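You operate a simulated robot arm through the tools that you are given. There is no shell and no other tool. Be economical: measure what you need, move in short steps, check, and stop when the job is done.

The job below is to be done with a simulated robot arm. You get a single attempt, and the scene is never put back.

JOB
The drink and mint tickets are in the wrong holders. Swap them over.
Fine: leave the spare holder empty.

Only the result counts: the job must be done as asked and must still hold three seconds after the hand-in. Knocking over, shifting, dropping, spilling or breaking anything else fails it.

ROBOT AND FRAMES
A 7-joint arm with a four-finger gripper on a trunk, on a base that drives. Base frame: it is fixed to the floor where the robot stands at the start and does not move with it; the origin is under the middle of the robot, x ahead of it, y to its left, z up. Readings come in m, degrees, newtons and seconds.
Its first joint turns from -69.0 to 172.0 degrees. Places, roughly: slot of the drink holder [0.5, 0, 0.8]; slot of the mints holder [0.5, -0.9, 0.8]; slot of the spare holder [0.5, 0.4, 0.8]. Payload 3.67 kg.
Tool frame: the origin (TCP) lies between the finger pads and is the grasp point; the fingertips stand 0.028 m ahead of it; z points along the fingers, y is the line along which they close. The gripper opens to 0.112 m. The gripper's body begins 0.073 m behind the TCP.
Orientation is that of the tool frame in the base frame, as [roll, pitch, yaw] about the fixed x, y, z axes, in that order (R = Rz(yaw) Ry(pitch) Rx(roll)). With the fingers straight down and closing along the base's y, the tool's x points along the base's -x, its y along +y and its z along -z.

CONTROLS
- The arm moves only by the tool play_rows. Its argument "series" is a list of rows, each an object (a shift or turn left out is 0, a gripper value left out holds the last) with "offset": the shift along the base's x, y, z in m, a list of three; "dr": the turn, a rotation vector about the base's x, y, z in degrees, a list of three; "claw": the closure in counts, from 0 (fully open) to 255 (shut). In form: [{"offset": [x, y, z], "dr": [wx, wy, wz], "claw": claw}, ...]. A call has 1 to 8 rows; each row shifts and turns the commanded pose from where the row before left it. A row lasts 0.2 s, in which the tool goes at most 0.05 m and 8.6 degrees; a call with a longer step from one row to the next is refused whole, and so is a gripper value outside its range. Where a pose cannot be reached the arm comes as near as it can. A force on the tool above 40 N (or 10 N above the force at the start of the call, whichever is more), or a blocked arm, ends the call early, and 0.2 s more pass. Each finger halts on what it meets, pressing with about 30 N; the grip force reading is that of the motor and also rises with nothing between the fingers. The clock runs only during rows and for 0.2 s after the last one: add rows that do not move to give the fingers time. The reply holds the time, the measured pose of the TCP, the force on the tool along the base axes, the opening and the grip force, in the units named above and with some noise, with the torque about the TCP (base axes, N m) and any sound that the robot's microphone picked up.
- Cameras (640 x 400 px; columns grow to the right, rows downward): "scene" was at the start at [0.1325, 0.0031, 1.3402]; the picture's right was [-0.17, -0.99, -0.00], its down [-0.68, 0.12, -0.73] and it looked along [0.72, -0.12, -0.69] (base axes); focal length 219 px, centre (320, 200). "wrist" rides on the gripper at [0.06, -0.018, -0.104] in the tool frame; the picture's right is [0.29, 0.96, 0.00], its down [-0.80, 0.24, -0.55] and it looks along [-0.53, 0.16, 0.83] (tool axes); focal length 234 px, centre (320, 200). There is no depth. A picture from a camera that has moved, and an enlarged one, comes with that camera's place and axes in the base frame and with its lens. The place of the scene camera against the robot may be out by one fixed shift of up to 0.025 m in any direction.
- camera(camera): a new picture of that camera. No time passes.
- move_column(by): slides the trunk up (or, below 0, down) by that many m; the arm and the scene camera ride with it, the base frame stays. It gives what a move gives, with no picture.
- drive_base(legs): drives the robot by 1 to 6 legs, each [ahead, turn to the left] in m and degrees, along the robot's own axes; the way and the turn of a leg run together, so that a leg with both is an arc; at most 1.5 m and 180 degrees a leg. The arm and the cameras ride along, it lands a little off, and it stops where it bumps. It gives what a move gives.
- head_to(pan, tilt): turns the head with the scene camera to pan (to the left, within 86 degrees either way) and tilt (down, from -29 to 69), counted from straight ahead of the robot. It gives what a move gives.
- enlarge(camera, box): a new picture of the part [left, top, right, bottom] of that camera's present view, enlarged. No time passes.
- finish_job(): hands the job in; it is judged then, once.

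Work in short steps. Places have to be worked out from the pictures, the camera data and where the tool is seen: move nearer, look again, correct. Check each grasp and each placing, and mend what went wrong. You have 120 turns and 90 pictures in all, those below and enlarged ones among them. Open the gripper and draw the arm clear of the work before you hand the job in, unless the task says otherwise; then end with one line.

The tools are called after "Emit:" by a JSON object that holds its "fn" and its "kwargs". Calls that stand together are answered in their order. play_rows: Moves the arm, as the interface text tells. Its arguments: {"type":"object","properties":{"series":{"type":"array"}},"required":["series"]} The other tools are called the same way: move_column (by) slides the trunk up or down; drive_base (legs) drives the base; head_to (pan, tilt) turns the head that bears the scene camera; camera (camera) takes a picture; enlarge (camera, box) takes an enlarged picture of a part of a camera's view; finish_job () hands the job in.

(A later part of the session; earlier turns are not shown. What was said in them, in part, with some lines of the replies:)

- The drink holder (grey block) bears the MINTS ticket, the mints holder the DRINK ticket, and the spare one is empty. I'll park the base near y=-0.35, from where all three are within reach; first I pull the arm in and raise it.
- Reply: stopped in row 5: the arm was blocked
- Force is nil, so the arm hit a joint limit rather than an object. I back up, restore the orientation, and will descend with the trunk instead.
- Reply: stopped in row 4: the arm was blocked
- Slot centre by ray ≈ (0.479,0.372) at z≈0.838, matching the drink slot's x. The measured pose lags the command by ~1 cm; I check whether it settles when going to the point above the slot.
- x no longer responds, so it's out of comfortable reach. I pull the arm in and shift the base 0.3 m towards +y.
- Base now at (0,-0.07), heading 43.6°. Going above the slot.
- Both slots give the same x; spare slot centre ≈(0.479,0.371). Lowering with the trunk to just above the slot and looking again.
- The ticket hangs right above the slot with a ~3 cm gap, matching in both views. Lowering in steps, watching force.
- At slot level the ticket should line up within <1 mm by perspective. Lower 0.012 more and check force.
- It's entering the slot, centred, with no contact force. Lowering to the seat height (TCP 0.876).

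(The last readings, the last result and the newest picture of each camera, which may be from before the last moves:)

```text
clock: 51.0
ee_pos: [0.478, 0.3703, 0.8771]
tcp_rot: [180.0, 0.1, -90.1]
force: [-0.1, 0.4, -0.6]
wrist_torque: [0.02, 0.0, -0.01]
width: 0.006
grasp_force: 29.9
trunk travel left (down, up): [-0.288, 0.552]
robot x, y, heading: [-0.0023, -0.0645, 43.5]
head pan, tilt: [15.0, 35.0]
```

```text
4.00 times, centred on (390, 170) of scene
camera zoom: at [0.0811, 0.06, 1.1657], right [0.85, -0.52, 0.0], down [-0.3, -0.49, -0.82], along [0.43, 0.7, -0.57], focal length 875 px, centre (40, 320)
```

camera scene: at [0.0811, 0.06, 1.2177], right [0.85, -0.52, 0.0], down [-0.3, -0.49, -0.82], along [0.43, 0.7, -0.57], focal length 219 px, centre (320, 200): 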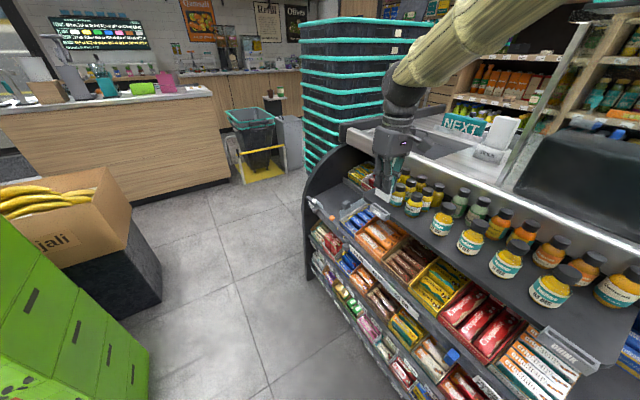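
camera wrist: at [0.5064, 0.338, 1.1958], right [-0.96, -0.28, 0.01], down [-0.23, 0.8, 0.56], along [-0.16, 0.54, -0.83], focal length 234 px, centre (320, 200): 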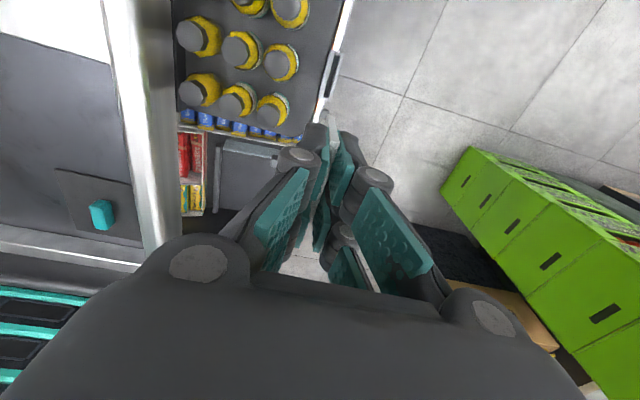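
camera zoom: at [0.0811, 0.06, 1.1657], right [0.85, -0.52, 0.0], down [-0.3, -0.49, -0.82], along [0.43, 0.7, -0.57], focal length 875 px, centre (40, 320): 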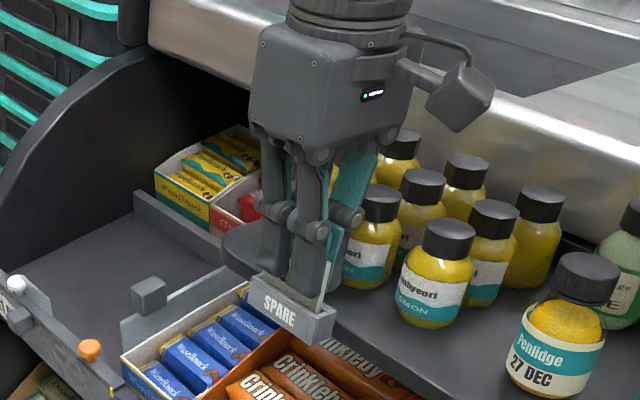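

Seated. Opening modestly (bottles behind) and rising.

Emit:
{"fn": "play_rows", "kwargs": {"series": [{"claw": 225}, {"claw": 190}, {}]}}

Emit:
{"fn": "move_column", "kwargs": {"by": 0.18}}

Emit:
{"fn": "enlarge", "kwargs": {"camera": "scene", "box": [350, 150, 430, 250]}}

Emit:
{"fn": "enlarge", "kwargs": {"camera": "wrist", "box": [250, 20, 410, 140]}}

```text
clock: 51.8
ee_pos: [0.48, 0.3708, 0.8763]
tcp_rot: [179.9, 0.0, -90.0]
force: [0.9, 0.1, 0.0]
wrist_torque: [0.01, -0.01, -0.02]
width: 0.0286
grasp_force: 0.0
trunk travel left (down, up): [-0.288, 0.552]
robot x, y, heading: [-0.001, -0.0661, 43.3]
head pan, tilt: [15.0, 35.0]
```

```text
clock: 53.8
ee_pos: [0.4803, 0.3712, 1.0574]
tcp_rot: [-180.0, 0.0, -90.1]
force: [0.6, -0.3, -0.1]
wrist_torque: [0.0, 0.02, 0.01]
width: 0.0286
grasp_force: 0.2
trunk travel left (down, up): [-0.468, 0.372]
robot x, y, heading: [-0.0014, -0.0629, 43.5]
head pan, tilt: [15.0, 35.0]
```

```text
4.00 times, centred on (390, 200) of scene
camera zoom: at [0.0814, 0.0601, 1.3456], right [0.85, -0.52, 0.0], down [-0.3, -0.49, -0.82], along [0.43, 0.7, -0.57], focal length 875 px, centre (40, 200)
```

zoom: 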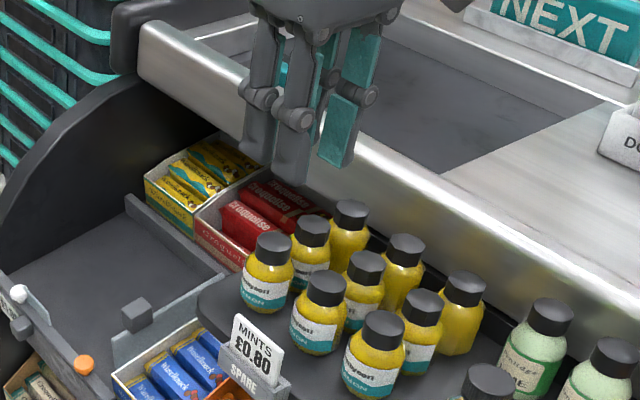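

```text
3.33 times, centred on (330, 80) of wrist
camera zoom: at [0.497, 0.3117, 1.1611], right [-0.96, -0.29, 0.0], down [-0.24, 0.8, 0.55], along [-0.16, 0.53, -0.83], focal length 781 px, centre (287, 600)
```

zoom: 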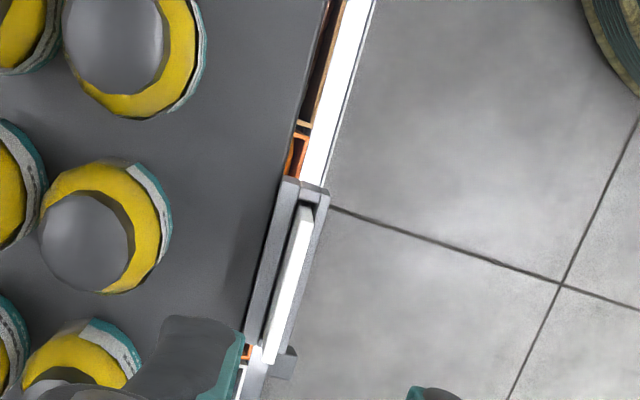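

The MINTS ticket stands well in the spare holder. Next I draw the arm in and drive to the mints holder (base to y≈-1.12, heading ~3°, with the tool geometry that worked before).

Emit:
{"fn": "play_rows", "kwargs": {"series": [{"offset": [-0.03, -0.02, 0.035]}, {"offset": [-0.03, -0.03, 0.03]}, {"offset": [-0.03, -0.03, 0]}, {"offset": [-0.03, -0.03, 0]}, {}]}}

Emit:
{"fn": "drive_base", "kwargs": {"legs": [[0, -133.5], [1.05, 0], [0, 92]]}}

Emit:
{"fn": "head_to", "kwargs": {"pan": 0, "tilt": 45}}

Emit:
{"fn": "camera", "kwargs": {"camera": "scene"}}

```text
refused: row 1 steps farther than a row can; nothing moved
```

```text
clock: 68.5
ee_pos: [0.6332, -1.1076, 1.0565]
tcp_rot: [-180.0, 0.0, -133.1]
force: [-0.3, 0.3, 0.7]
wrist_torque: [-0.05, -0.01, -0.04]
width: 0.0288
grasp_force: 0.0
trunk travel left (down, up): [-0.468, 0.372]
robot x, y, heading: [-0.018, -1.0981, 0.4]
head pan, tilt: [15.0, 35.0]
```

```text
clock: 69.3
ee_pos: [0.634, -1.1077, 1.0566]
tcp_rot: [179.9, -0.1, -133.3]
force: [-0.5, 0.2, 0.5]
wrist_torque: [0.0, -0.01, 0.0]
width: 0.0284
grasp_force: 0.0
trunk travel left (down, up): [-0.468, 0.372]
robot x, y, heading: [-0.0191, -1.1011, 0.1]
head pan, tilt: [0.0, 45.0]
```

```text
48 pictures are left
camera scene: at [0.1151, -1.0805, 1.3309], right [0.01, -1.0, 0.0], down [-0.71, 0.0, -0.71], along [0.71, 0.0, -0.71], focal length 219 px, centre (320, 200)
```

scene: 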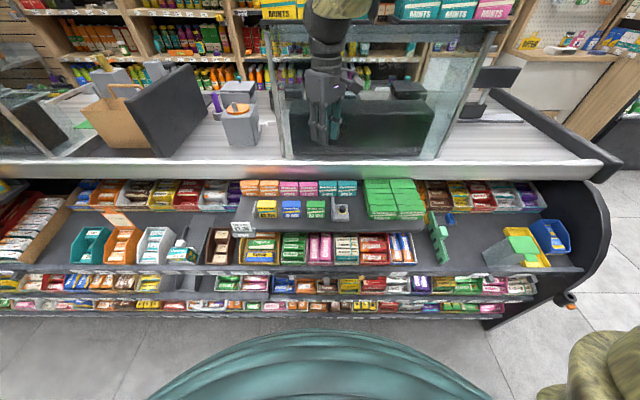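

The pull-in was refused (step slightly too long), but the drive ended without any bump. The mints holder is at about (0.48,-0.87). Turning the tool to yaw -90 and approaching its near side.

Emit:
{"fn": "play_rows", "kwargs": {"series": [{"offset": [-0.022, 0.018, 0.008], "dr": [0, 0, 7.2]}, {"offset": [-0.022, 0.018, 0.008], "dr": [0, 0, 7.2]}, {"offset": [-0.022, 0.018, 0.008], "dr": [0, 0, 7.2]}, {"offset": [-0.022, 0.018, 0.008], "dr": [0, 0, 7.2]}, {"offset": [-0.022, 0.018, 0.008], "dr": [0, 0, 7.2]}, {"offset": [-0.022, 0.018, 0.008], "dr": [0, 0, 7.2]}, {}, {}]}}

Emit:
{"fn": "camera", "kwargs": {"camera": "wrist"}}

Emit:
{"fn": "enlarge", "kwargs": {"camera": "scene", "box": [200, 170, 340, 270]}}

```text
clock: 71.1
ee_pos: [0.5004, -0.9979, 1.1042]
tcp_rot: [179.9, 0.0, -89.9]
force: [-0.5, -0.1, 0.0]
wrist_torque: [0.0, 0.0, 0.02]
width: 0.0285
grasp_force: 0.0
trunk travel left (down, up): [-0.468, 0.372]
robot x, y, heading: [-0.0188, -1.0988, 0.3]
head pan, tilt: [0.0, 45.0]
```

```text
47 pictures are left
camera wrist: at [0.5191, -1.0576, 1.2092], right [-0.96, -0.29, 0.0], down [-0.24, 0.8, 0.55], along [-0.16, 0.53, -0.83], focal length 234 px, centre (320, 200)
```

wrist: 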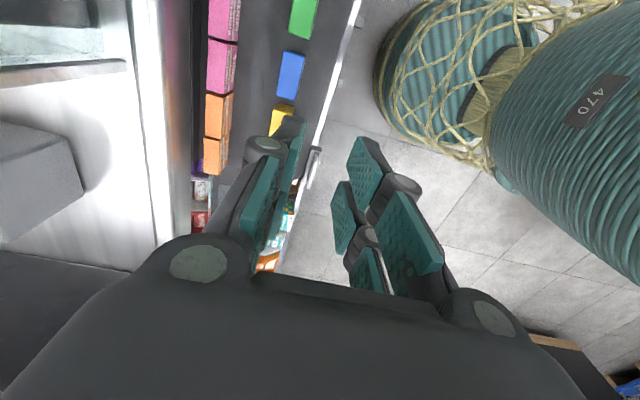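

```text
4.00 times, centred on (270, 220) of scene
camera zoom: at [0.115, -1.0805, 1.3309], right [0.01, -1.0, 0.0], down [-0.71, 0.0, -0.71], along [0.71, 0.0, -0.71], focal length 875 px, centre (520, 120)
```

zoom: 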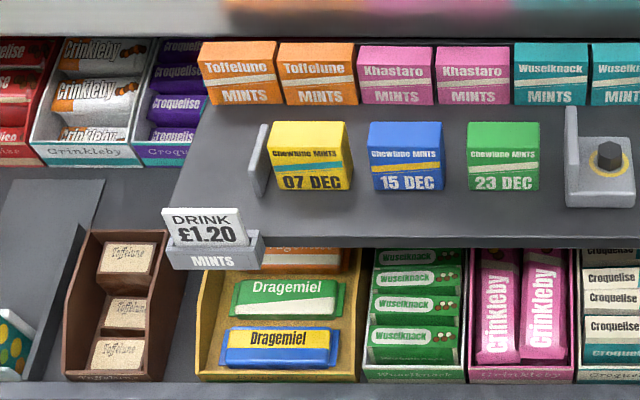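

Moving above the mints holder at about (0.479,-0.87).

Emit:
{"fn": "play_rows", "kwargs": {"series": [{"offset": [-0.007, 0.043, -0.01], "claw": 130}, {"offset": [-0.007, 0.043, -0.01]}, {"offset": [-0.007, 0.042, -0.01]}, {}, {}]}}

Emit:
{"fn": "enlarge", "kwargs": {"camera": "wrist", "box": [250, 30, 410, 150]}}

```text
clock: 72.3
ee_pos: [0.4793, -0.8702, 1.0749]
tcp_rot: [180.0, 0.0, -90.1]
force: [-0.5, -0.3, 0.0]
wrist_torque: [-0.02, 0.03, 0.04]
width: 0.0549
grasp_force: 0.2
trunk travel left (down, up): [-0.468, 0.372]
robot x, y, heading: [-0.0183, -1.1004, 0.3]
head pan, tilt: [0.0, 45.0]
```

```text
3.33 times, centred on (330, 90) of wrist
camera zoom: at [0.4979, -0.9298, 1.1801], right [-0.96, -0.29, 0.0], down [-0.24, 0.8, 0.55], along [-0.16, 0.53, -0.83], focal length 781 px, centre (287, 567)
```

zoom: 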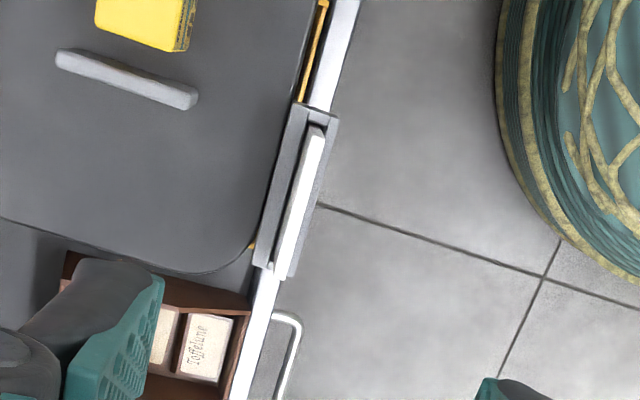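

Mints slot centre computes to about (0.480,-0.884). Aligning and lowering to 0.92.

Emit:
{"fn": "play_rows", "kwargs": {"series": [{"offset": [0.001, -0.0134, 0]}, {}]}}

Emit:
{"fn": "move_column", "kwargs": {"by": -0.17}}

Emit:
{"fn": "enlarge", "kwargs": {"camera": "wrist", "box": [240, 50, 400, 170]}}

Emit:
{"fn": "enlarge", "kwargs": {"camera": "scene", "box": [200, 130, 300, 230]}}

```text
clock: 72.9
ee_pos: [0.4821, -0.8837, 1.0754]
tcp_rot: [180.0, 0.0, -90.0]
force: [0.2, -0.4, -0.1]
wrist_torque: [0.02, 0.02, -0.01]
width: 0.0549
grasp_force: 0.0
trunk travel left (down, up): [-0.468, 0.372]
robot x, y, heading: [-0.0182, -1.1, 0.5]
head pan, tilt: [0.0, 45.0]
```

```text
clock: 74.8
ee_pos: [0.4816, -0.8837, 0.9056]
tcp_rot: [180.0, 0.0, -90.1]
force: [-0.1, 0.6, 0.0]
wrist_torque: [-0.02, -0.02, -0.01]
width: 0.0547
grasp_force: 0.1
trunk travel left (down, up): [-0.298, 0.542]
robot x, y, heading: [-0.0148, -1.1012, 0.2]
head pan, tilt: [0.0, 45.0]
```

```text
3.33 times, centred on (320, 110) of wrist
camera zoom: at [0.4989, -0.9437, 1.0102], right [-0.96, -0.29, 0.0], down [-0.24, 0.8, 0.55], along [-0.16, 0.53, -0.83], focal length 781 px, centre (320, 500)
```

zoom: 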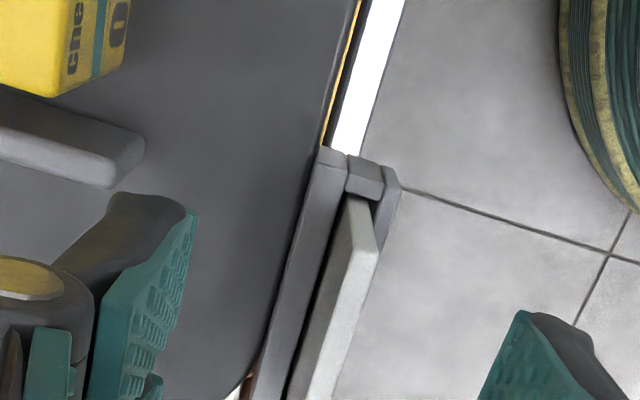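

```text
4.00 times, centred on (250, 180) of scene
camera zoom: at [0.115, -1.0804, 1.1609], right [0.01, -1.0, 0.0], down [-0.71, 0.0, -0.71], along [0.71, 0.0, -0.71], focal length 875 px, centre (600, 280)
```

zoom: 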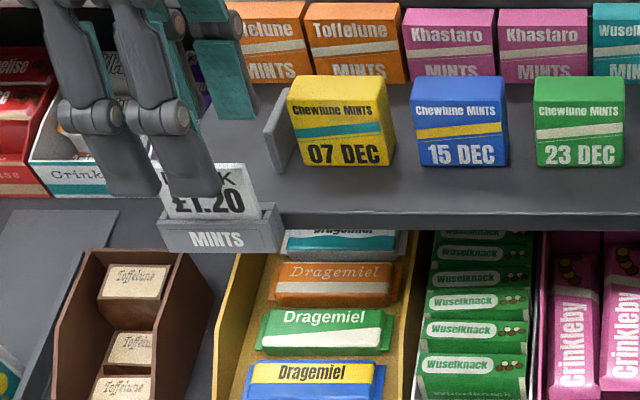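

Ticket centred between the pads (near end y≈-0.908). Lowering to 0.875 and gripping.

Emit:
{"fn": "move_column", "kwargs": {"by": -0.0305}}

Emit:
{"fn": "play_rows", "kwargs": {"series": [{"claw": 200}, {"claw": 255}, {}, {}]}}

Emit:
{"fn": "move_column", "kwargs": {"by": 0.05}}

Emit:
{"fn": "enlarge", "kwargs": {"camera": "scene", "box": [200, 130, 300, 230]}}

```text
clock: 75.6
ee_pos: [0.4814, -0.8844, 0.874]
tcp_rot: [180.0, 0.1, -89.9]
force: [-0.1, -0.4, -1.0]
wrist_torque: [-0.05, -0.03, -0.02]
width: 0.0545
grasp_force: 0.2
trunk travel left (down, up): [-0.267, 0.573]
robot x, y, heading: [-0.0184, -1.0972, 0.3]
head pan, tilt: [0.0, 45.0]
```

```text
clock: 76.6
ee_pos: [0.481, -0.884, 0.8762]
tcp_rot: [180.0, 0.0, -90.0]
force: [-0.1, 0.1, 0.3]
wrist_torque: [-0.01, -0.02, -0.01]
width: 0.006
grasp_force: 30.0
trunk travel left (down, up): [-0.267, 0.573]
robot x, y, heading: [-0.0169, -1.0964, -0.0]
head pan, tilt: [0.0, 45.0]
```

```text
clock: 77.5
ee_pos: [0.4802, -0.8846, 0.9242]
tcp_rot: [180.0, 0.1, -90.0]
force: [0.3, -0.6, -0.8]
wrist_torque: [0.02, 0.03, -0.01]
width: 0.0058
grasp_force: 29.7
trunk travel left (down, up): [-0.317, 0.523]
robot x, y, heading: [-0.0168, -1.1003, 0.3]
head pan, tilt: [0.0, 45.0]
```

```text
4.00 times, centred on (250, 180) of scene
camera zoom: at [0.1152, -1.0805, 1.1803], right [0.01, -1.0, 0.0], down [-0.71, 0.0, -0.71], along [0.71, 0.0, -0.71], focal length 875 px, centre (600, 280)
```

zoom: 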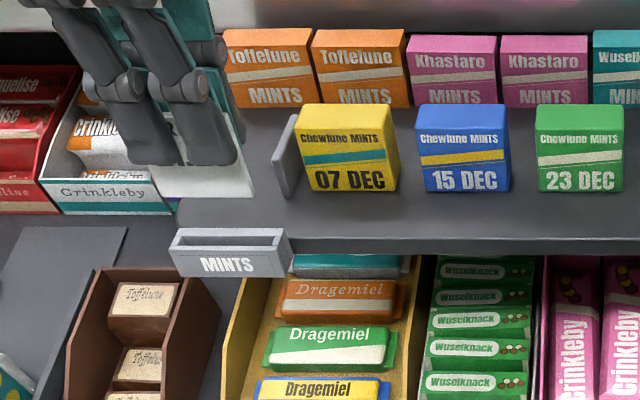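

DRINK ticket is out; mints seat reference (0.481,-0.884,0.8755). Raise, pull in, then I'll drive back toward the drink holder.

Emit:
{"fn": "move_column", "kwargs": {"by": 0.16}}

Emit:
{"fn": "play_rows", "kwargs": {"series": [{"offset": [-0.03, -0.012, 0.02]}, {"offset": [-0.03, -0.012, 0.02]}, {"offset": [-0.03, -0.012, 0]}, {}]}}

```text
clock: 79.3
ee_pos: [0.481, -0.8844, 1.0841]
tcp_rot: [180.0, 0.1, -90.0]
force: [-0.3, -0.2, -0.2]
wrist_torque: [0.0, 0.01, 0.01]
width: 0.0061
grasp_force: 29.5
trunk travel left (down, up): [-0.477, 0.363]
robot x, y, heading: [-0.0165, -1.0972, 0.4]
head pan, tilt: [0.0, 45.0]
```

```text
clock: 80.3
ee_pos: [0.3895, -0.9207, 1.1249]
tcp_rot: [-180.0, -0.1, -90.0]
force: [-0.2, -0.5, -0.3]
wrist_torque: [-0.03, 0.02, 0.03]
width: 0.0061
grasp_force: 29.8
trunk travel left (down, up): [-0.477, 0.363]
robot x, y, heading: [-0.0206, -1.1011, 0.3]
head pan, tilt: [0.0, 45.0]
```

Emit:
{"fn": "drive_base", "kwargs": {"legs": [[0, -90.3], [-0.86, 0], [0, 91]]}}

Emit:
{"fn": "head_to", "kwargs": {"pan": 15, "tilt": 45}}

Emit:
{"fn": "camera", "kwargs": {"camera": "scene"}}

```text
clock: 92.6
ee_pos: [0.3981, -0.0651, 1.1279]
tcp_rot: [-180.0, 0.1, -90.0]
force: [-0.7, -0.2, -0.4]
wrist_torque: [-0.05, -0.01, 0.02]
width: 0.0059
grasp_force: 29.5
trunk travel left (down, up): [-0.477, 0.363]
robot x, y, heading: [-0.0065, -0.2424, 0.4]
head pan, tilt: [0.0, 45.0]
```

```text
clock: 93.3
ee_pos: [0.3986, -0.0643, 1.126]
tcp_rot: [180.0, 0.0, -90.0]
force: [-0.2, 0.8, -0.2]
wrist_torque: [-0.01, -0.04, -0.03]
width: 0.0059
grasp_force: 30.1
trunk travel left (down, up): [-0.477, 0.363]
robot x, y, heading: [-0.0087, -0.2451, 0.5]
head pan, tilt: [15.0, 45.0]
```

```text
41 pictures are left
camera scene: at [0.1214, -0.2051, 1.3403], right [0.26, -0.96, 0.0], down [-0.68, -0.19, -0.71], along [0.68, 0.19, -0.71], focal length 219 px, centre (320, 200)
```

scene: 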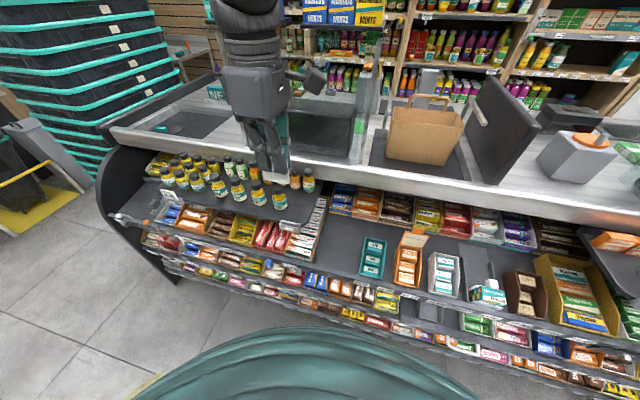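

Arrived fine. Going above the drink slot (0.479,-0.0325).

Emit:
{"fn": "play_rows", "kwargs": {"series": [{"offset": [0.03, 0.012, 0]}, {"offset": [0.03, 0.012, 0]}, {"offset": [0.0205, 0.008, -0.025]}, {"offset": [0, 0, -0.035]}, {}, {}]}}

Emit:
{"fn": "enlarge", "kwargs": {"camera": "wrist", "box": [250, 30, 410, 150]}}

```text
clock: 94.7
ee_pos: [0.4781, -0.0361, 1.0647]
tcp_rot: [-179.9, 0.0, -90.1]
force: [-0.1, 0.0, 0.0]
wrist_torque: [0.01, -0.03, 0.03]
width: 0.0058
grasp_force: 30.0
trunk travel left (down, up): [-0.477, 0.363]
robot x, y, heading: [-0.0102, -0.2406, 0.5]
head pan, tilt: [15.0, 45.0]
```

```text
3.33 times, centred on (330, 90) of wrist
camera zoom: at [0.4965, -0.095, 1.1695], right [-0.96, -0.29, 0.0], down [-0.24, 0.8, 0.55], along [-0.16, 0.53, -0.83], focal length 781 px, centre (287, 567)
```

zoom: 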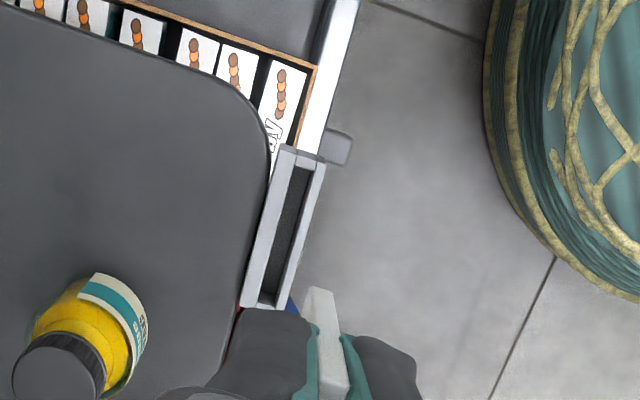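

Slot centre reads (0.479,-0.0345); the tool is within ~1 mm of it. Lowering to just above the slot.

Emit:
{"fn": "move_column", "kwargs": {"by": -0.162}}

Emit:
{"fn": "enlarge", "kwargs": {"camera": "wrist", "box": [290, 70, 370, 130]}}

Emit:
{"fn": "enlarge", "kwargs": {"camera": "scene", "box": [230, 110, 330, 210]}}

```text
clock: 96.6
ee_pos: [0.479, -0.0362, 0.9027]
tcp_rot: [-179.9, 0.0, -90.0]
force: [-0.2, 0.0, -0.6]
wrist_torque: [-0.02, 0.0, 0.01]
width: 0.0056
grasp_force: 30.1
trunk travel left (down, up): [-0.315, 0.525]
robot x, y, heading: [-0.0118, -0.2458, 0.7]
head pan, tilt: [15.0, 45.0]
```

```text
6.67 times, centred on (330, 100) of wrist
camera zoom: at [0.4964, -0.095, 1.0078], right [-0.96, -0.29, 0.0], down [-0.24, 0.8, 0.55], along [-0.16, 0.53, -0.83], focal length 1561 px, centre (253, 867)
```

zoom: 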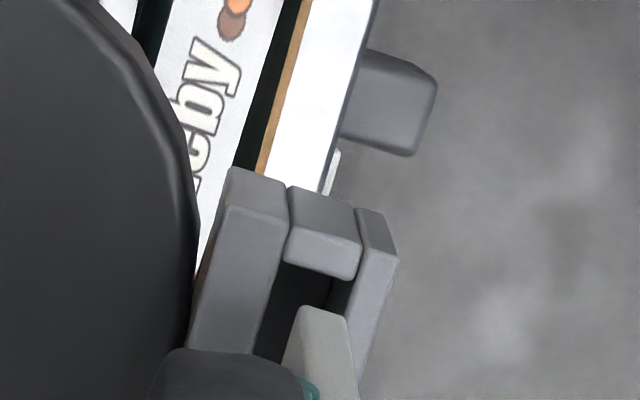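

```text
4.00 times, centred on (280, 160) of scene
camera zoom: at [0.1213, -0.205, 1.1784], right [0.27, -0.96, 0.0], down [-0.68, -0.19, -0.71], along [0.68, 0.19, -0.71], focal length 875 px, centre (480, 360)
```

zoom: 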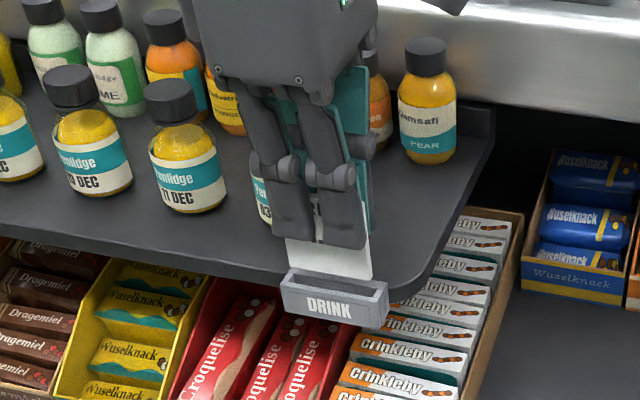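

Compared with the successful spare insertion view, the slot sits ~2 mm further in +y. Correcting and lowering.

Emit:
{"fn": "play_rows", "kwargs": {"series": [{"offset": [0.0003, 0.0018, 0]}, {}]}}

Emit:
{"fn": "move_column", "kwargs": {"by": -0.012}}

Emit:
{"fn": "enlarge", "kwargs": {"camera": "wrist", "box": [290, 70, 370, 130]}}

Emit:
{"fn": "enlarge", "kwargs": {"camera": "scene", "box": [230, 110, 330, 210]}}

```text
clock: 97.2
ee_pos: [0.4786, -0.0325, 0.9027]
tcp_rot: [179.9, -0.1, -90.1]
force: [0.0, 0.3, -0.3]
wrist_torque: [0.01, 0.0, 0.0]
width: 0.0061
grasp_force: 30.0
trunk travel left (down, up): [-0.315, 0.525]
robot x, y, heading: [-0.0074, -0.2442, 0.5]
head pan, tilt: [15.0, 45.0]
```

```text
clock: 97.8
ee_pos: [0.479, -0.0341, 0.891]
tcp_rot: [179.9, 0.0, -90.1]
force: [0.4, 0.4, -0.1]
wrist_torque: [-0.01, 0.0, 0.01]
width: 0.006
grasp_force: 29.7
trunk travel left (down, up): [-0.303, 0.537]
robot x, y, heading: [-0.0056, -0.2461, 0.2]
head pan, tilt: [15.0, 45.0]
```

```text
6.67 times, centred on (330, 100) of wrist
camera zoom: at [0.4969, -0.0935, 0.9955], right [-0.96, -0.29, 0.0], down [-0.24, 0.8, 0.55], along [-0.16, 0.53, -0.83], focal length 1561 px, centre (253, 867)
```

zoom: 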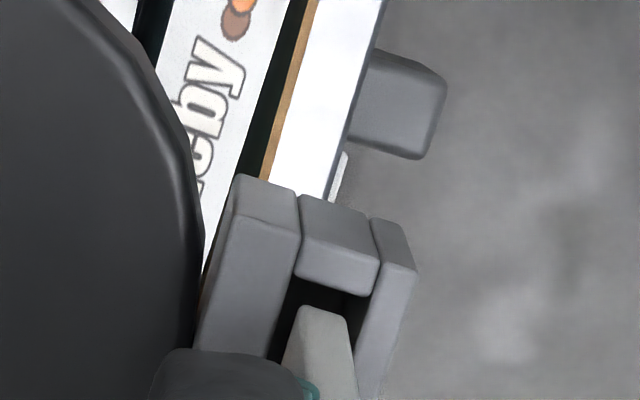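

```text
4.00 times, centred on (280, 160) of scene
camera zoom: at [0.1212, -0.205, 1.1664], right [0.27, -0.96, 0.0], down [-0.68, -0.19, -0.71], along [0.68, 0.19, -0.71], focal length 875 px, centre (480, 360)
```

zoom: 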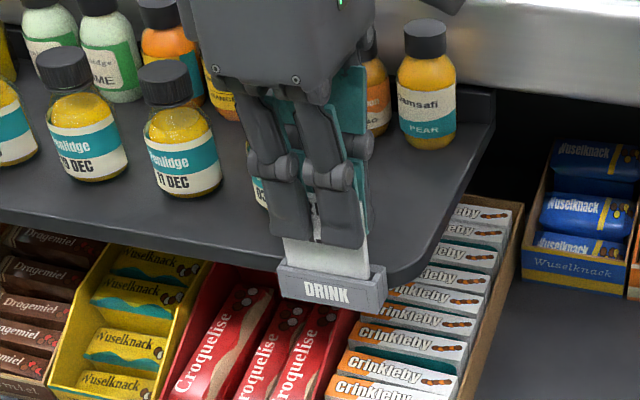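

View is the same as the spare insertion; no force. Lowering to the seat and releasing, then rising.

Emit:
{"fn": "move_column", "kwargs": {"by": -0.0145}}

Emit:
{"fn": "play_rows", "kwargs": {"series": [{"claw": 225}, {"claw": 190}, {}]}}

Emit:
{"fn": "move_column", "kwargs": {"by": 0.2}}

Emit:
{"fn": "enlarge", "kwargs": {"camera": "scene", "box": [230, 150, 350, 260]}}

```text
clock: 98.4
ee_pos: [0.4788, -0.0344, 0.877]
tcp_rot: [-180.0, 0.0, -90.0]
force: [0.3, -0.2, 0.7]
wrist_torque: [0.01, -0.01, -0.02]
width: 0.006
grasp_force: 30.1
trunk travel left (down, up): [-0.289, 0.551]
robot x, y, heading: [-0.0085, -0.2429, 0.5]
head pan, tilt: [15.0, 45.0]
```

```text
clock: 99.2
ee_pos: [0.4797, -0.0334, 0.8763]
tcp_rot: [-180.0, 0.0, -90.0]
force: [-0.2, 0.1, -0.5]
wrist_torque: [0.03, 0.04, -0.05]
width: 0.0287
grasp_force: 0.0
trunk travel left (down, up): [-0.289, 0.551]
robot x, y, heading: [-0.0062, -0.2443, 0.3]
head pan, tilt: [15.0, 45.0]
```

```text
clock: 101.4
ee_pos: [0.4796, -0.0342, 1.0758]
tcp_rot: [-179.9, 0.0, -90.1]
force: [-0.6, -0.2, 0.0]
wrist_torque: [-0.03, -0.02, 0.02]
width: 0.0288
grasp_force: 0.1
trunk travel left (down, up): [-0.489, 0.351]
robot x, y, heading: [-0.006, -0.2425, 0.2]
head pan, tilt: [15.0, 45.0]
```

```text
3.64 times, centred on (290, 205) of scene
camera zoom: at [0.1215, -0.205, 1.3518], right [0.27, -0.96, 0.0], down [-0.68, -0.19, -0.71], along [0.68, 0.19, -0.71], focal length 795 px, centre (429, 182)
```

zoom: 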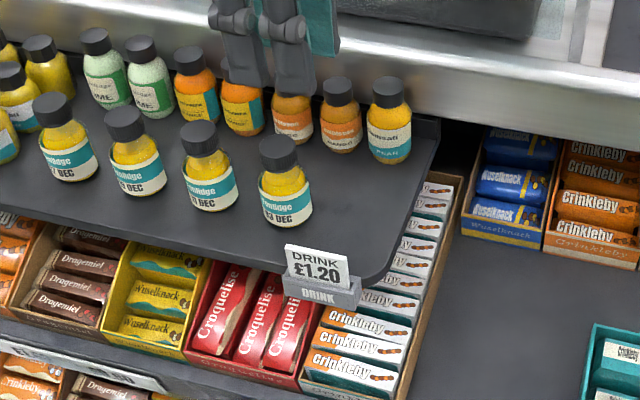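

DRINK ticket properly seated in the drink holder. Now the MINTS ticket from the spare holder: pull the arm in, then move the base to the earlier stance (0,-0.07, heading ~43°).

Emit:
{"fn": "play_rows", "kwargs": {"series": [{"offset": [-0.025, -0.01, 0.025]}, {"offset": [-0.03, -0.012, 0.02]}, {"offset": [-0.03, -0.012, 0]}, {}]}}

Emit:
{"fn": "drive_base", "kwargs": {"legs": [[0, -90.3], [-0.175, 0], [0, 133]]}}

```text
clock: 102.4
ee_pos: [0.392, -0.0662, 1.1216]
tcp_rot: [-179.9, 0.0, -90.0]
force: [0.6, 0.1, -0.2]
wrist_torque: [-0.01, -0.01, -0.02]
width: 0.0286
grasp_force: 0.0
trunk travel left (down, up): [-0.489, 0.351]
robot x, y, heading: [-0.0083, -0.2474, 0.5]
head pan, tilt: [15.0, 45.0]
```

```text
clock: 113.1
ee_pos: [0.163, 0.3344, 1.1211]
tcp_rot: [180.0, 0.1, -47.3]
force: [0.3, 0.6, 0.4]
wrist_torque: [0.02, -0.04, -0.03]
width: 0.0285
grasp_force: 0.1
trunk travel left (down, up): [-0.489, 0.351]
robot x, y, heading: [-0.0107, -0.0731, 42.9]
head pan, tilt: [15.0, 45.0]
```

Emit:
{"fn": "play_rows", "kwargs": {"series": [{"offset": [0.045, 0.005, 0], "dr": [0, 0, -6.1], "claw": 130}, {"offset": [0.045, 0.005, 0], "dr": [0, 0, -6.1]}, {"offset": [0.045, 0.005, 0], "dr": [0, 0, -6.1]}, {"offset": [0.045, 0.005, 0], "dr": [0, 0, -6.1]}, {"offset": [0.045, 0.005, 0], "dr": [0, 0, -6.1]}, {"offset": [0.045, 0.005, 0], "dr": [0, 0, -6.1]}, {"offset": [0.045, 0.007, 0], "dr": [0, 0, -6.1]}, {}]}}

Emit:
{"fn": "play_rows", "kwargs": {"series": [{"offset": [0, 0, -0.03]}, {"offset": [0, 0, -0.03]}, {}, {}]}}

Emit:
{"fn": "enlarge", "kwargs": {"camera": "wrist", "box": [250, 30, 410, 150]}}

```text
clock: 114.9
ee_pos: [0.4764, 0.3698, 1.1211]
tcp_rot: [-180.0, 0.0, -90.0]
force: [0.1, 0.5, 0.0]
wrist_torque: [0.02, -0.03, 0.02]
width: 0.055
grasp_force: 0.1
trunk travel left (down, up): [-0.489, 0.351]
robot x, y, heading: [-0.0094, -0.0704, 42.8]
head pan, tilt: [15.0, 45.0]
```

```text
clock: 115.9
ee_pos: [0.4778, 0.3692, 1.0632]
tcp_rot: [-180.0, 0.0, -89.9]
force: [0.0, 0.4, 0.4]
wrist_torque: [-0.02, 0.0, -0.02]
width: 0.055
grasp_force: 0.0
trunk travel left (down, up): [-0.489, 0.351]
robot x, y, heading: [-0.0072, -0.07, 42.8]
head pan, tilt: [15.0, 45.0]
```

```text
3.33 times, centred on (330, 90) of wrist
camera zoom: at [0.4954, 0.3098, 1.1678], right [-0.96, -0.29, 0.0], down [-0.24, 0.8, 0.55], along [-0.16, 0.53, -0.83], focal length 781 px, centre (287, 567)
```

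zoom: 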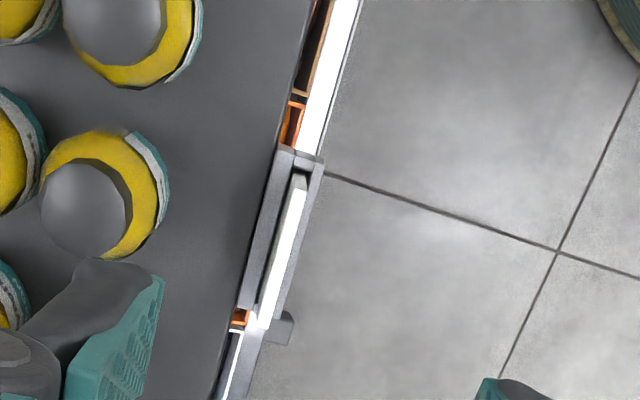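

A bottle stands straight behind the spare holder (~x 0.544), so I narrow the opening to 0.029 as when I released, align, and lower.

Emit:
{"fn": "play_rows", "kwargs": {"series": [{"offset": [0.0016, 0.0013, 0], "claw": 190}, {}, {}]}}

Emit:
{"fn": "move_column", "kwargs": {"by": -0.155}}

Emit:
{"fn": "enlarge", "kwargs": {"camera": "wrist", "box": [240, 50, 400, 170]}}

```text
clock: 116.7
ee_pos: [0.4795, 0.371, 1.0635]
tcp_rot: [-180.0, 0.0, -89.9]
force: [0.8, 0.6, -0.8]
wrist_torque: [0.02, -0.01, 0.02]
width: 0.0284
grasp_force: 0.0
trunk travel left (down, up): [-0.489, 0.351]
robot x, y, heading: [-0.0086, -0.069, 43.1]
head pan, tilt: [15.0, 45.0]
```

```text
clock: 118.5
ee_pos: [0.4796, 0.3704, 0.9078]
tcp_rot: [180.0, 0.0, -90.0]
force: [-0.3, 0.9, 0.8]
wrist_torque: [-0.01, 0.0, 0.01]
width: 0.0282
grasp_force: 0.0
trunk travel left (down, up): [-0.334, 0.506]
robot x, y, heading: [-0.0103, -0.0673, 43.4]
head pan, tilt: [15.0, 45.0]
```

```text
3.33 times, centred on (320, 110) of wrist
camera zoom: at [0.497, 0.3108, 1.0126], right [-0.96, -0.29, 0.0], down [-0.24, 0.8, 0.55], along [-0.16, 0.53, -0.83], focal length 781 px, centre (320, 500)
```

zoom: 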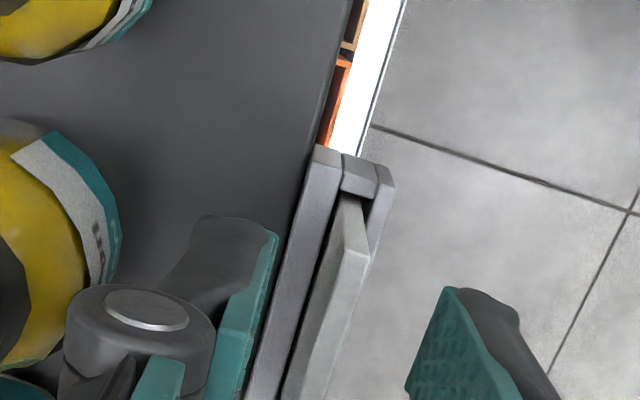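

Clear of the bottle and centred. Lowering to 0.8755 and gripping, then lifting.

Emit:
{"fn": "move_column", "kwargs": {"by": -0.032}}

Emit:
{"fn": "play_rows", "kwargs": {"series": [{"claw": 255}, {}, {}]}}

Emit:
{"fn": "move_column", "kwargs": {"by": 0.06}}

Emit:
{"fn": "move_column", "kwargs": {"by": 0.15}}

Emit:
{"fn": "camera", "kwargs": {"camera": "scene"}}

```text
clock: 119.3
ee_pos: [0.4796, 0.3704, 0.8763]
tcp_rot: [-180.0, 0.1, -89.9]
force: [0.1, -0.2, 0.1]
wrist_torque: [0.0, -0.02, 0.02]
width: 0.0284
grasp_force: 0.0
trunk travel left (down, up): [-0.302, 0.538]
robot x, y, heading: [-0.0126, -0.0664, 43.1]
head pan, tilt: [15.0, 45.0]
```

```text
clock: 120.1
ee_pos: [0.4797, 0.3709, 0.8756]
tcp_rot: [180.0, 0.1, -90.0]
force: [0.2, -1.0, 0.2]
wrist_torque: [-0.02, -0.01, 0.02]
width: 0.0059
grasp_force: 30.2
trunk travel left (down, up): [-0.302, 0.538]
robot x, y, heading: [-0.0116, -0.0713, 43.2]
head pan, tilt: [15.0, 45.0]
```

```text
clock: 121.1
ee_pos: [0.479, 0.3702, 0.9355]
tcp_rot: [-180.0, 0.0, -89.8]
force: [0.2, 0.3, -0.1]
wrist_torque: [0.0, 0.0, -0.02]
width: 0.0062
grasp_force: 30.4
trunk travel left (down, up): [-0.362, 0.478]
robot x, y, heading: [-0.0132, -0.0697, 42.8]
head pan, tilt: [15.0, 45.0]
```

```text
clock: 122.8
ee_pos: [0.4788, 0.3703, 1.0858]
tcp_rot: [-180.0, 0.0, -89.8]
force: [-0.2, -0.2, 0.2]
wrist_torque: [-0.01, 0.02, 0.03]
width: 0.0062
grasp_force: 29.3
trunk travel left (down, up): [-0.512, 0.328]
robot x, y, heading: [-0.0111, -0.0692, 43.0]
head pan, tilt: [15.0, 45.0]
```

```text
32 pictures are left
camera scene: at [0.0694, 0.0512, 1.3747], right [0.85, -0.53, 0.0], down [-0.37, -0.6, -0.71], along [0.37, 0.6, -0.71], focal length 219 px, centre (320, 200)
```

scene: 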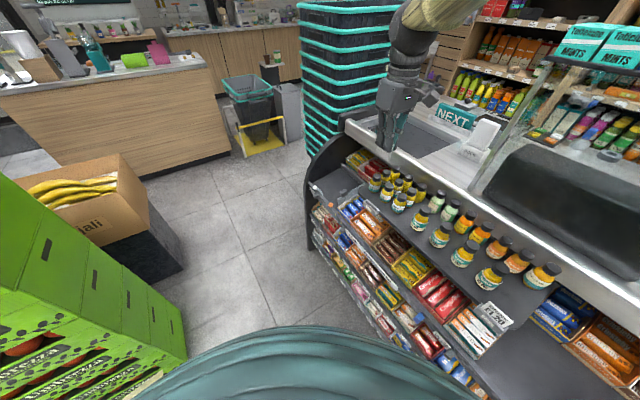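

Ticket lifted, all bottles standing. Pulling in, checking that it took effect before driving.

Emit:
{"fn": "play_rows", "kwargs": {"series": [{"offset": [-0.025, -0.025, 0.02]}, {"offset": [-0.03, -0.028, 0.02]}, {"offset": [-0.03, -0.028, 0]}, {"offset": [-0.02, -0.02, 0]}, {}]}}

```text
clock: 124.0
ee_pos: [0.3737, 0.2684, 1.1274]
tcp_rot: [-180.0, 0.0, -89.9]
force: [-0.2, -0.2, -0.3]
wrist_torque: [0.04, 0.03, 0.04]
width: 0.006
grasp_force: 30.1
trunk travel left (down, up): [-0.512, 0.328]
robot x, y, heading: [-0.014, -0.0652, 43.3]
head pan, tilt: [15.0, 45.0]
```

Emit:
{"fn": "drive_base", "kwargs": {"legs": [[0, -132.8], [1.04, 0], [0, 91]]}}

Emit:
{"fn": "head_to", "kwargs": {"pan": 15, "tilt": 45}}

Emit:
{"fn": "camera", "kwargs": {"camera": "scene"}}

```text
clock: 138.7
ee_pos: [0.5177, -1.102, 1.127]
tcp_rot: [180.0, -0.1, -131.7]
force: [-0.2, 0.2, -0.2]
wrist_torque: [-0.04, 0.03, 0.02]
width: 0.0063
grasp_force: 30.4
trunk travel left (down, up): [-0.512, 0.328]
robot x, y, heading: [0.0041, -1.0987, 1.3]
head pan, tilt: [15.0, 45.0]
```

```text
clock: 139.3
ee_pos: [0.5176, -1.1028, 1.1267]
tcp_rot: [-179.9, 0.0, -131.7]
force: [-0.1, -1.2, 0.2]
wrist_torque: [-0.01, -0.04, -0.02]
width: 0.0062
grasp_force: 30.3
trunk travel left (down, up): [-0.512, 0.328]
robot x, y, heading: [0.004, -1.0987, 1.3]
head pan, tilt: [15.0, 45.0]
```

```text
31 pictures are left
camera scene: at [0.1333, -1.0567, 1.3748], right [0.28, -0.96, 0.0], down [-0.68, -0.2, -0.71], along [0.68, 0.2, -0.71], focal length 219 px, centre (320, 200)
```

scene: 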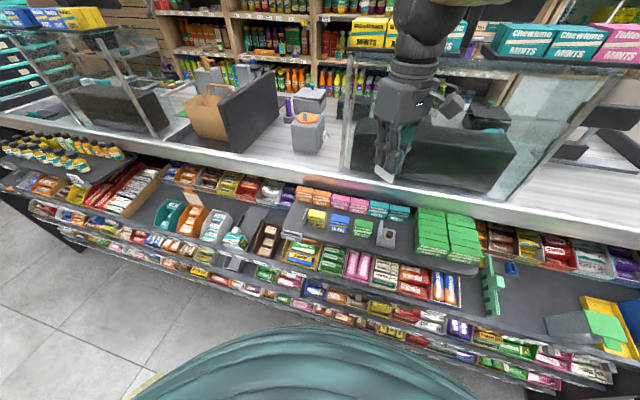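

Ticket held; moving above the mints slot (0.4805,-0.884) with yaw -90.

Emit:
{"fn": "play_rows", "kwargs": {"series": [{"offset": [-0.007, 0.037, 0], "dr": [0, 0, 7]}, {"offset": [-0.006, 0.037, 0], "dr": [0, 0, 7]}, {"offset": [-0.006, 0.036, 0], "dr": [0, 0, 7]}, {"offset": [-0.006, 0.036, 0], "dr": [0, 0, 7]}, {"offset": [-0.006, 0.036, 0], "dr": [0, 0, 7]}, {"offset": [-0.006, 0.0365, 0], "dr": [0, 0, 6.7]}, {"offset": [0, 0, -0.04]}, {"offset": [0, 0, -0.017]}]}}

Emit:
{"fn": "play_rows", "kwargs": {"series": [{}, {}]}}

Emit:
{"fn": "enlarge", "kwargs": {"camera": "wrist", "box": [250, 30, 410, 150]}}

```text
clock: 141.1
ee_pos: [0.479, -0.8823, 1.07]
tcp_rot: [-180.0, 0.0, -90.0]
force: [-0.4, 0.6, -0.2]
wrist_torque: [-0.01, -0.03, -0.01]
width: 0.0059
grasp_force: 30.2
trunk travel left (down, up): [-0.512, 0.328]
robot x, y, heading: [0.0054, -1.0967, 1.4]
head pan, tilt: [15.0, 45.0]
```

```text
clock: 141.7
ee_pos: [0.478, -0.883, 1.07]
tcp_rot: [179.9, 0.1, -90.0]
force: [-0.1, -1.3, -0.9]
wrist_torque: [0.0, 0.03, 0.0]
width: 0.0063
grasp_force: 30.1
trunk travel left (down, up): [-0.512, 0.328]
robot x, y, heading: [0.0073, -1.098, 1.1]
head pan, tilt: [15.0, 45.0]
```

```text
3.33 times, centred on (330, 90) of wrist
camera zoom: at [0.4971, -0.9428, 1.1733], right [-0.96, -0.29, 0.0], down [-0.24, 0.8, 0.55], along [-0.16, 0.53, -0.83], focal length 781 px, centre (287, 567)
```

zoom: 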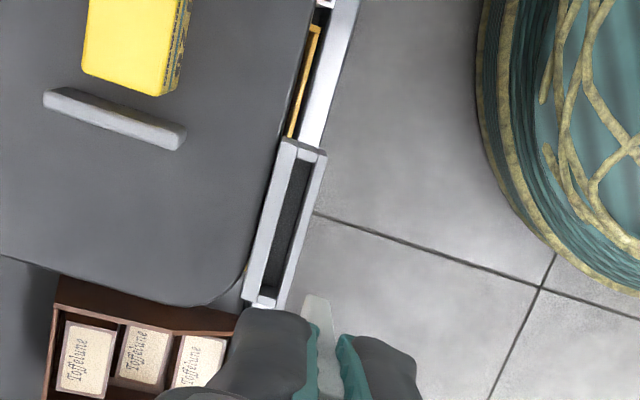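

Very close to the earlier alignment; small trim (+0.7 mm x, -1.3 mm y), then lower to just above the slot.

Emit:
{"fn": "play_rows", "kwargs": {"series": [{"offset": [0.0008, -0.0013, 0]}, {}]}}

Emit:
{"fn": "move_column", "kwargs": {"by": -0.166}}

Emit:
{"fn": "enlarge", "kwargs": {"camera": "wrist", "box": [290, 70, 370, 130]}}

Emit:
{"fn": "enlarge", "kwargs": {"camera": "scene", "box": [240, 120, 360, 220]}}

```text
clock: 142.3
ee_pos: [0.4804, -0.8836, 1.0689]
tcp_rot: [-180.0, 0.0, -90.0]
force: [0.6, 0.6, 0.5]
wrist_torque: [-0.01, -0.01, 0.01]
width: 0.0059
grasp_force: 29.9
trunk travel left (down, up): [-0.512, 0.328]
robot x, y, heading: [0.007, -1.0962, 1.4]
head pan, tilt: [15.0, 45.0]
```

```text
clock: 144.2
ee_pos: [0.4803, -0.8851, 0.9033]
tcp_rot: [-180.0, 0.1, -90.0]
force: [0.6, -0.4, 0.0]
wrist_torque: [0.01, 0.0, -0.02]
width: 0.0063
grasp_force: 29.9
trunk travel left (down, up): [-0.346, 0.494]
robot x, y, heading: [0.0046, -1.098, 1.3]
head pan, tilt: [15.0, 45.0]
```

```text
6.67 times, centred on (330, 100) of wrist
camera zoom: at [0.498, -0.9442, 1.0081], right [-0.96, -0.29, 0.0], down [-0.24, 0.8, 0.55], along [-0.16, 0.53, -0.83], focal length 1561 px, centre (253, 867)
```

zoom: 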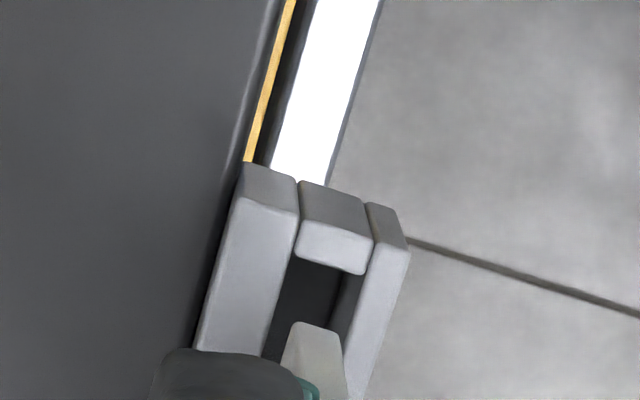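

```text
4.00 times, centred on (300, 170) of scene
camera zoom: at [0.1332, -1.0564, 1.2089], right [0.28, -0.96, 0.0], down [-0.68, -0.2, -0.71], along [0.68, 0.2, -0.71], focal length 875 px, centre (400, 320)
```

zoom: 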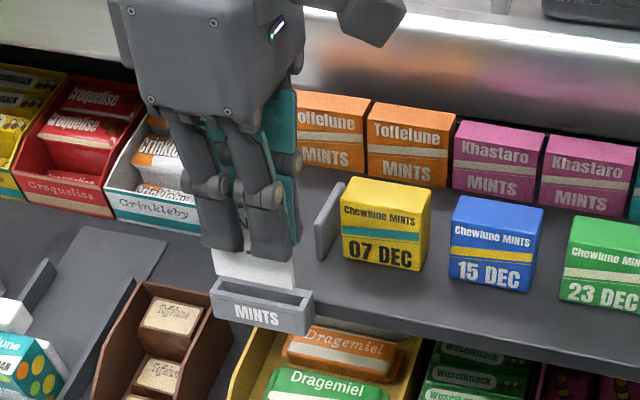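

Near-end clearance is ~1.7 mm larger than in the earlier good insertions, so I trim y by -1.7 mm and lower a little.

Emit:
{"fn": "play_rows", "kwargs": {"series": [{"offset": [0.0, -0.0017, 0]}, {}]}}

Emit:
{"fn": "move_column", "kwargs": {"by": -0.007}}

Emit:
{"fn": "enlarge", "kwargs": {"camera": "wrist", "box": [290, 70, 370, 130]}}

Emit:
{"fn": "enlarge", "kwargs": {"camera": "scene", "box": [270, 160, 330, 210]}}

```text
clock: 144.8
ee_pos: [0.4798, -0.8877, 0.9045]
tcp_rot: [-179.9, 0.1, -90.0]
force: [0.6, -0.3, 0.0]
wrist_torque: [0.0, -0.03, 0.0]
width: 0.0058
grasp_force: 30.2
trunk travel left (down, up): [-0.346, 0.494]
robot x, y, heading: [0.0016, -1.0994, 1.2]
head pan, tilt: [15.0, 45.0]
```

```text
clock: 145.3
ee_pos: [0.4798, -0.8857, 0.896]
tcp_rot: [-180.0, 0.0, -90.1]
force: [0.1, 0.2, -0.2]
wrist_torque: [0.0, 0.01, 0.0]
width: 0.0062
grasp_force: 30.2
trunk travel left (down, up): [-0.339, 0.501]
robot x, y, heading: [0.0033, -1.0974, 1.3]
head pan, tilt: [15.0, 45.0]
```

```text
6.67 times, centred on (330, 100) of wrist
camera zoom: at [0.4979, -0.9461, 1.0011], right [-0.96, -0.29, 0.0], down [-0.24, 0.8, 0.55], along [-0.16, 0.53, -0.83], focal length 1561 px, centre (253, 867)
```

zoom: 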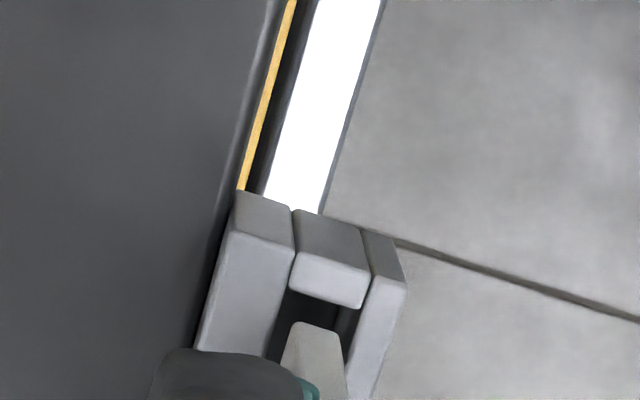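

```text
8.00 times, centred on (300, 185) of scene
camera zoom: at [0.1332, -1.0564, 1.2019], right [0.28, -0.96, 0.0], down [-0.68, -0.2, -0.71], along [0.68, 0.2, -0.71], focal length 1750 px, centre (480, 320)
```

zoom: 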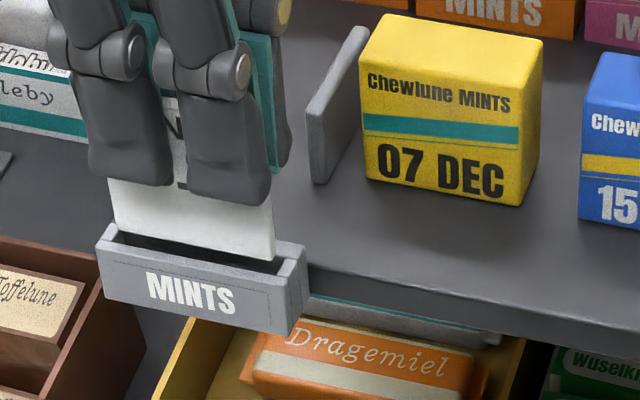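

Aligned with clearance all round. Lowering the rest in two steps with force checks.

Emit:
{"fn": "move_column", "kwargs": {"by": -0.007}}

Emit:
{"fn": "move_column", "kwargs": {"by": -0.0125}}

Emit:
{"fn": "enlarge", "kwargs": {"camera": "scene", "box": [260, 140, 340, 220]}}

```text
clock: 145.9
ee_pos: [0.4796, -0.886, 0.8882]
tcp_rot: [-180.0, 0.1, -90.0]
force: [-0.2, -1.0, 0.1]
wrist_torque: [0.04, 0.01, -0.04]
width: 0.0059
grasp_force: 29.5
trunk travel left (down, up): [-0.332, 0.508]
robot x, y, heading: [0.0039, -1.1002, 1.4]
head pan, tilt: [15.0, 45.0]
```

```text
clock: 146.5
ee_pos: [0.4803, -0.8866, 0.8774]
tcp_rot: [180.0, -0.1, -90.1]
force: [0.4, -0.3, -0.5]
wrist_torque: [-0.05, -0.02, -0.01]
width: 0.0058
grasp_force: 29.9
trunk travel left (down, up): [-0.319, 0.521]
robot x, y, heading: [0.0024, -1.0968, 1.4]
head pan, tilt: [15.0, 45.0]
```

```text
5.00 times, centred on (300, 180) of scene
camera zoom: at [0.1331, -1.0564, 1.1824], right [0.28, -0.96, 0.0], down [-0.68, -0.2, -0.71], along [0.68, 0.2, -0.71], focal length 1094 px, centre (420, 300)
```

zoom: 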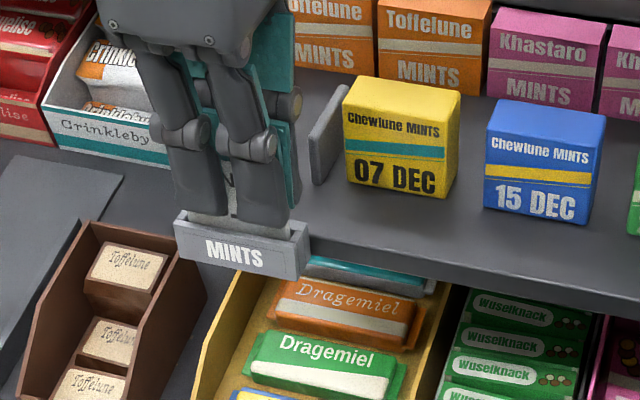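

Seated. Release and rise.

Emit:
{"fn": "play_rows", "kwargs": {"series": [{"claw": 225}, {"claw": 190}, {}]}}

Emit:
{"fn": "move_column", "kwargs": {"by": 0.2}}

Emit:
{"fn": "play_rows", "kwargs": {"series": [{"offset": [-0.025, -0.01, 0.025], "claw": 0}, {"offset": [-0.03, -0.012, 0.02]}, {"offset": [-0.03, -0.012, 0]}, {}]}}

Emit:
{"fn": "enlarge", "kwargs": {"camera": "scene", "box": [240, 170, 360, 260]}}

Emit:
{"fn": "head_to", "kwargs": {"pan": 45, "tilt": 35}}

Emit:
{"fn": "camera", "kwargs": {"camera": "scene"}}

```text
clock: 147.3
ee_pos: [0.4801, -0.8865, 0.877]
tcp_rot: [180.0, 0.0, -89.9]
force: [-0.1, -0.1, -0.8]
wrist_torque: [0.03, 0.02, 0.02]
width: 0.0287
grasp_force: 0.1
trunk travel left (down, up): [-0.319, 0.521]
robot x, y, heading: [0.0024, -1.0995, 1.3]
head pan, tilt: [15.0, 45.0]
```

```text
clock: 149.4
ee_pos: [0.4815, -0.8859, 1.0767]
tcp_rot: [-180.0, 0.0, -90.0]
force: [1.0, 0.3, 0.6]
wrist_torque: [0.0, -0.03, -0.01]
width: 0.0286
grasp_force: 0.1
trunk travel left (down, up): [-0.519, 0.321]
robot x, y, heading: [0.0017, -1.1005, 1.6]
head pan, tilt: [15.0, 45.0]
```

```text
clock: 150.4
ee_pos: [0.3957, -0.9211, 1.1212]
tcp_rot: [-179.9, 0.1, -90.0]
force: [0.4, -0.8, 0.0]
wrist_torque: [-0.01, 0.05, 0.04]
width: 0.1116
grasp_force: 0.0
trunk travel left (down, up): [-0.519, 0.321]
robot x, y, heading: [0.0027, -1.0986, 1.4]
head pan, tilt: [15.0, 45.0]
```

```text
4.44 times, centred on (300, 215) of scene
camera zoom: at [0.134, -1.056, 1.3822], right [0.28, -0.96, 0.0], down [-0.68, -0.2, -0.71], along [0.68, 0.2, -0.71], focal length 972 px, centre (409, 133)
```

zoom: 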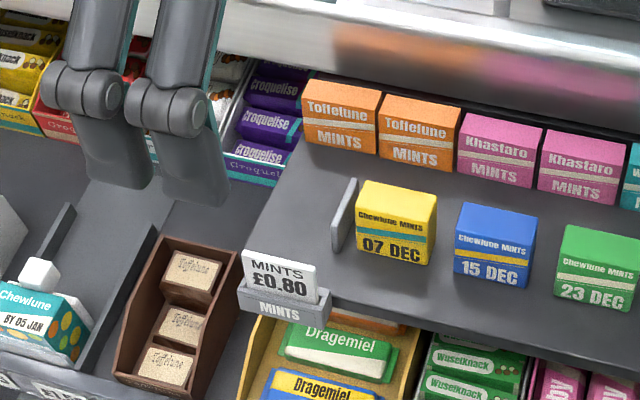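

```text
clock: 151.4
ee_pos: [0.3963, -0.922, 1.122]
tcp_rot: [180.0, 0.2, -90.1]
force: [-0.5, 0.3, -0.2]
wrist_torque: [-0.02, 0.01, 0.05]
width: 0.1118
grasp_force: 0.1
trunk travel left (down, up): [-0.519, 0.321]
robot x, y, heading: [0.0054, -1.0971, 1.5]
head pan, tilt: [45.0, 35.0]
```

```text
23 pictures are left
camera scene: at [0.116, -1.0158, 1.3972], right [0.72, -0.69, 0.0], down [-0.4, -0.41, -0.82], along [0.57, 0.59, -0.57], focal length 219 px, centre (320, 200)
```

scene: 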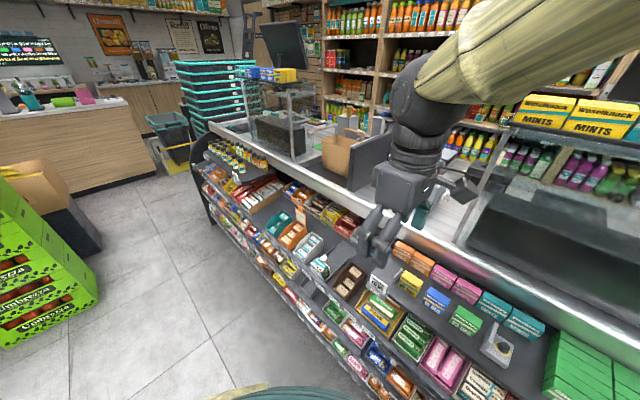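

Both tickets are swapped and the spare holder is empty. One last look at the drink area.

Emit:
{"fn": "enlarge", "kwargs": {"camera": "scene", "box": [190, 130, 290, 210]}}

```text
5.00 times, centred on (240, 170) of scene
camera zoom: at [0.116, -1.0158, 1.3972], right [0.72, -0.69, 0.0], down [-0.4, -0.41, -0.82], along [0.57, 0.59, -0.57], focal length 1094 px, centre (720, 350)
```

zoom: 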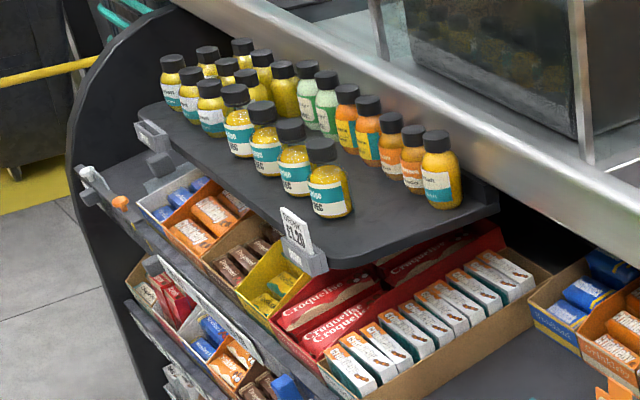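

Everything stands as it should: drink ticket in the drink holder, spare empty, bottles upright. Handing in.

Emit:
{"fn": "finish_job", "kwargs": {}}

```text
The job is handed in.
```

The tickets are swapped: the drink ticket is in the drink holder, the mint ticket is in the mints holder, and the spare holder is empty.
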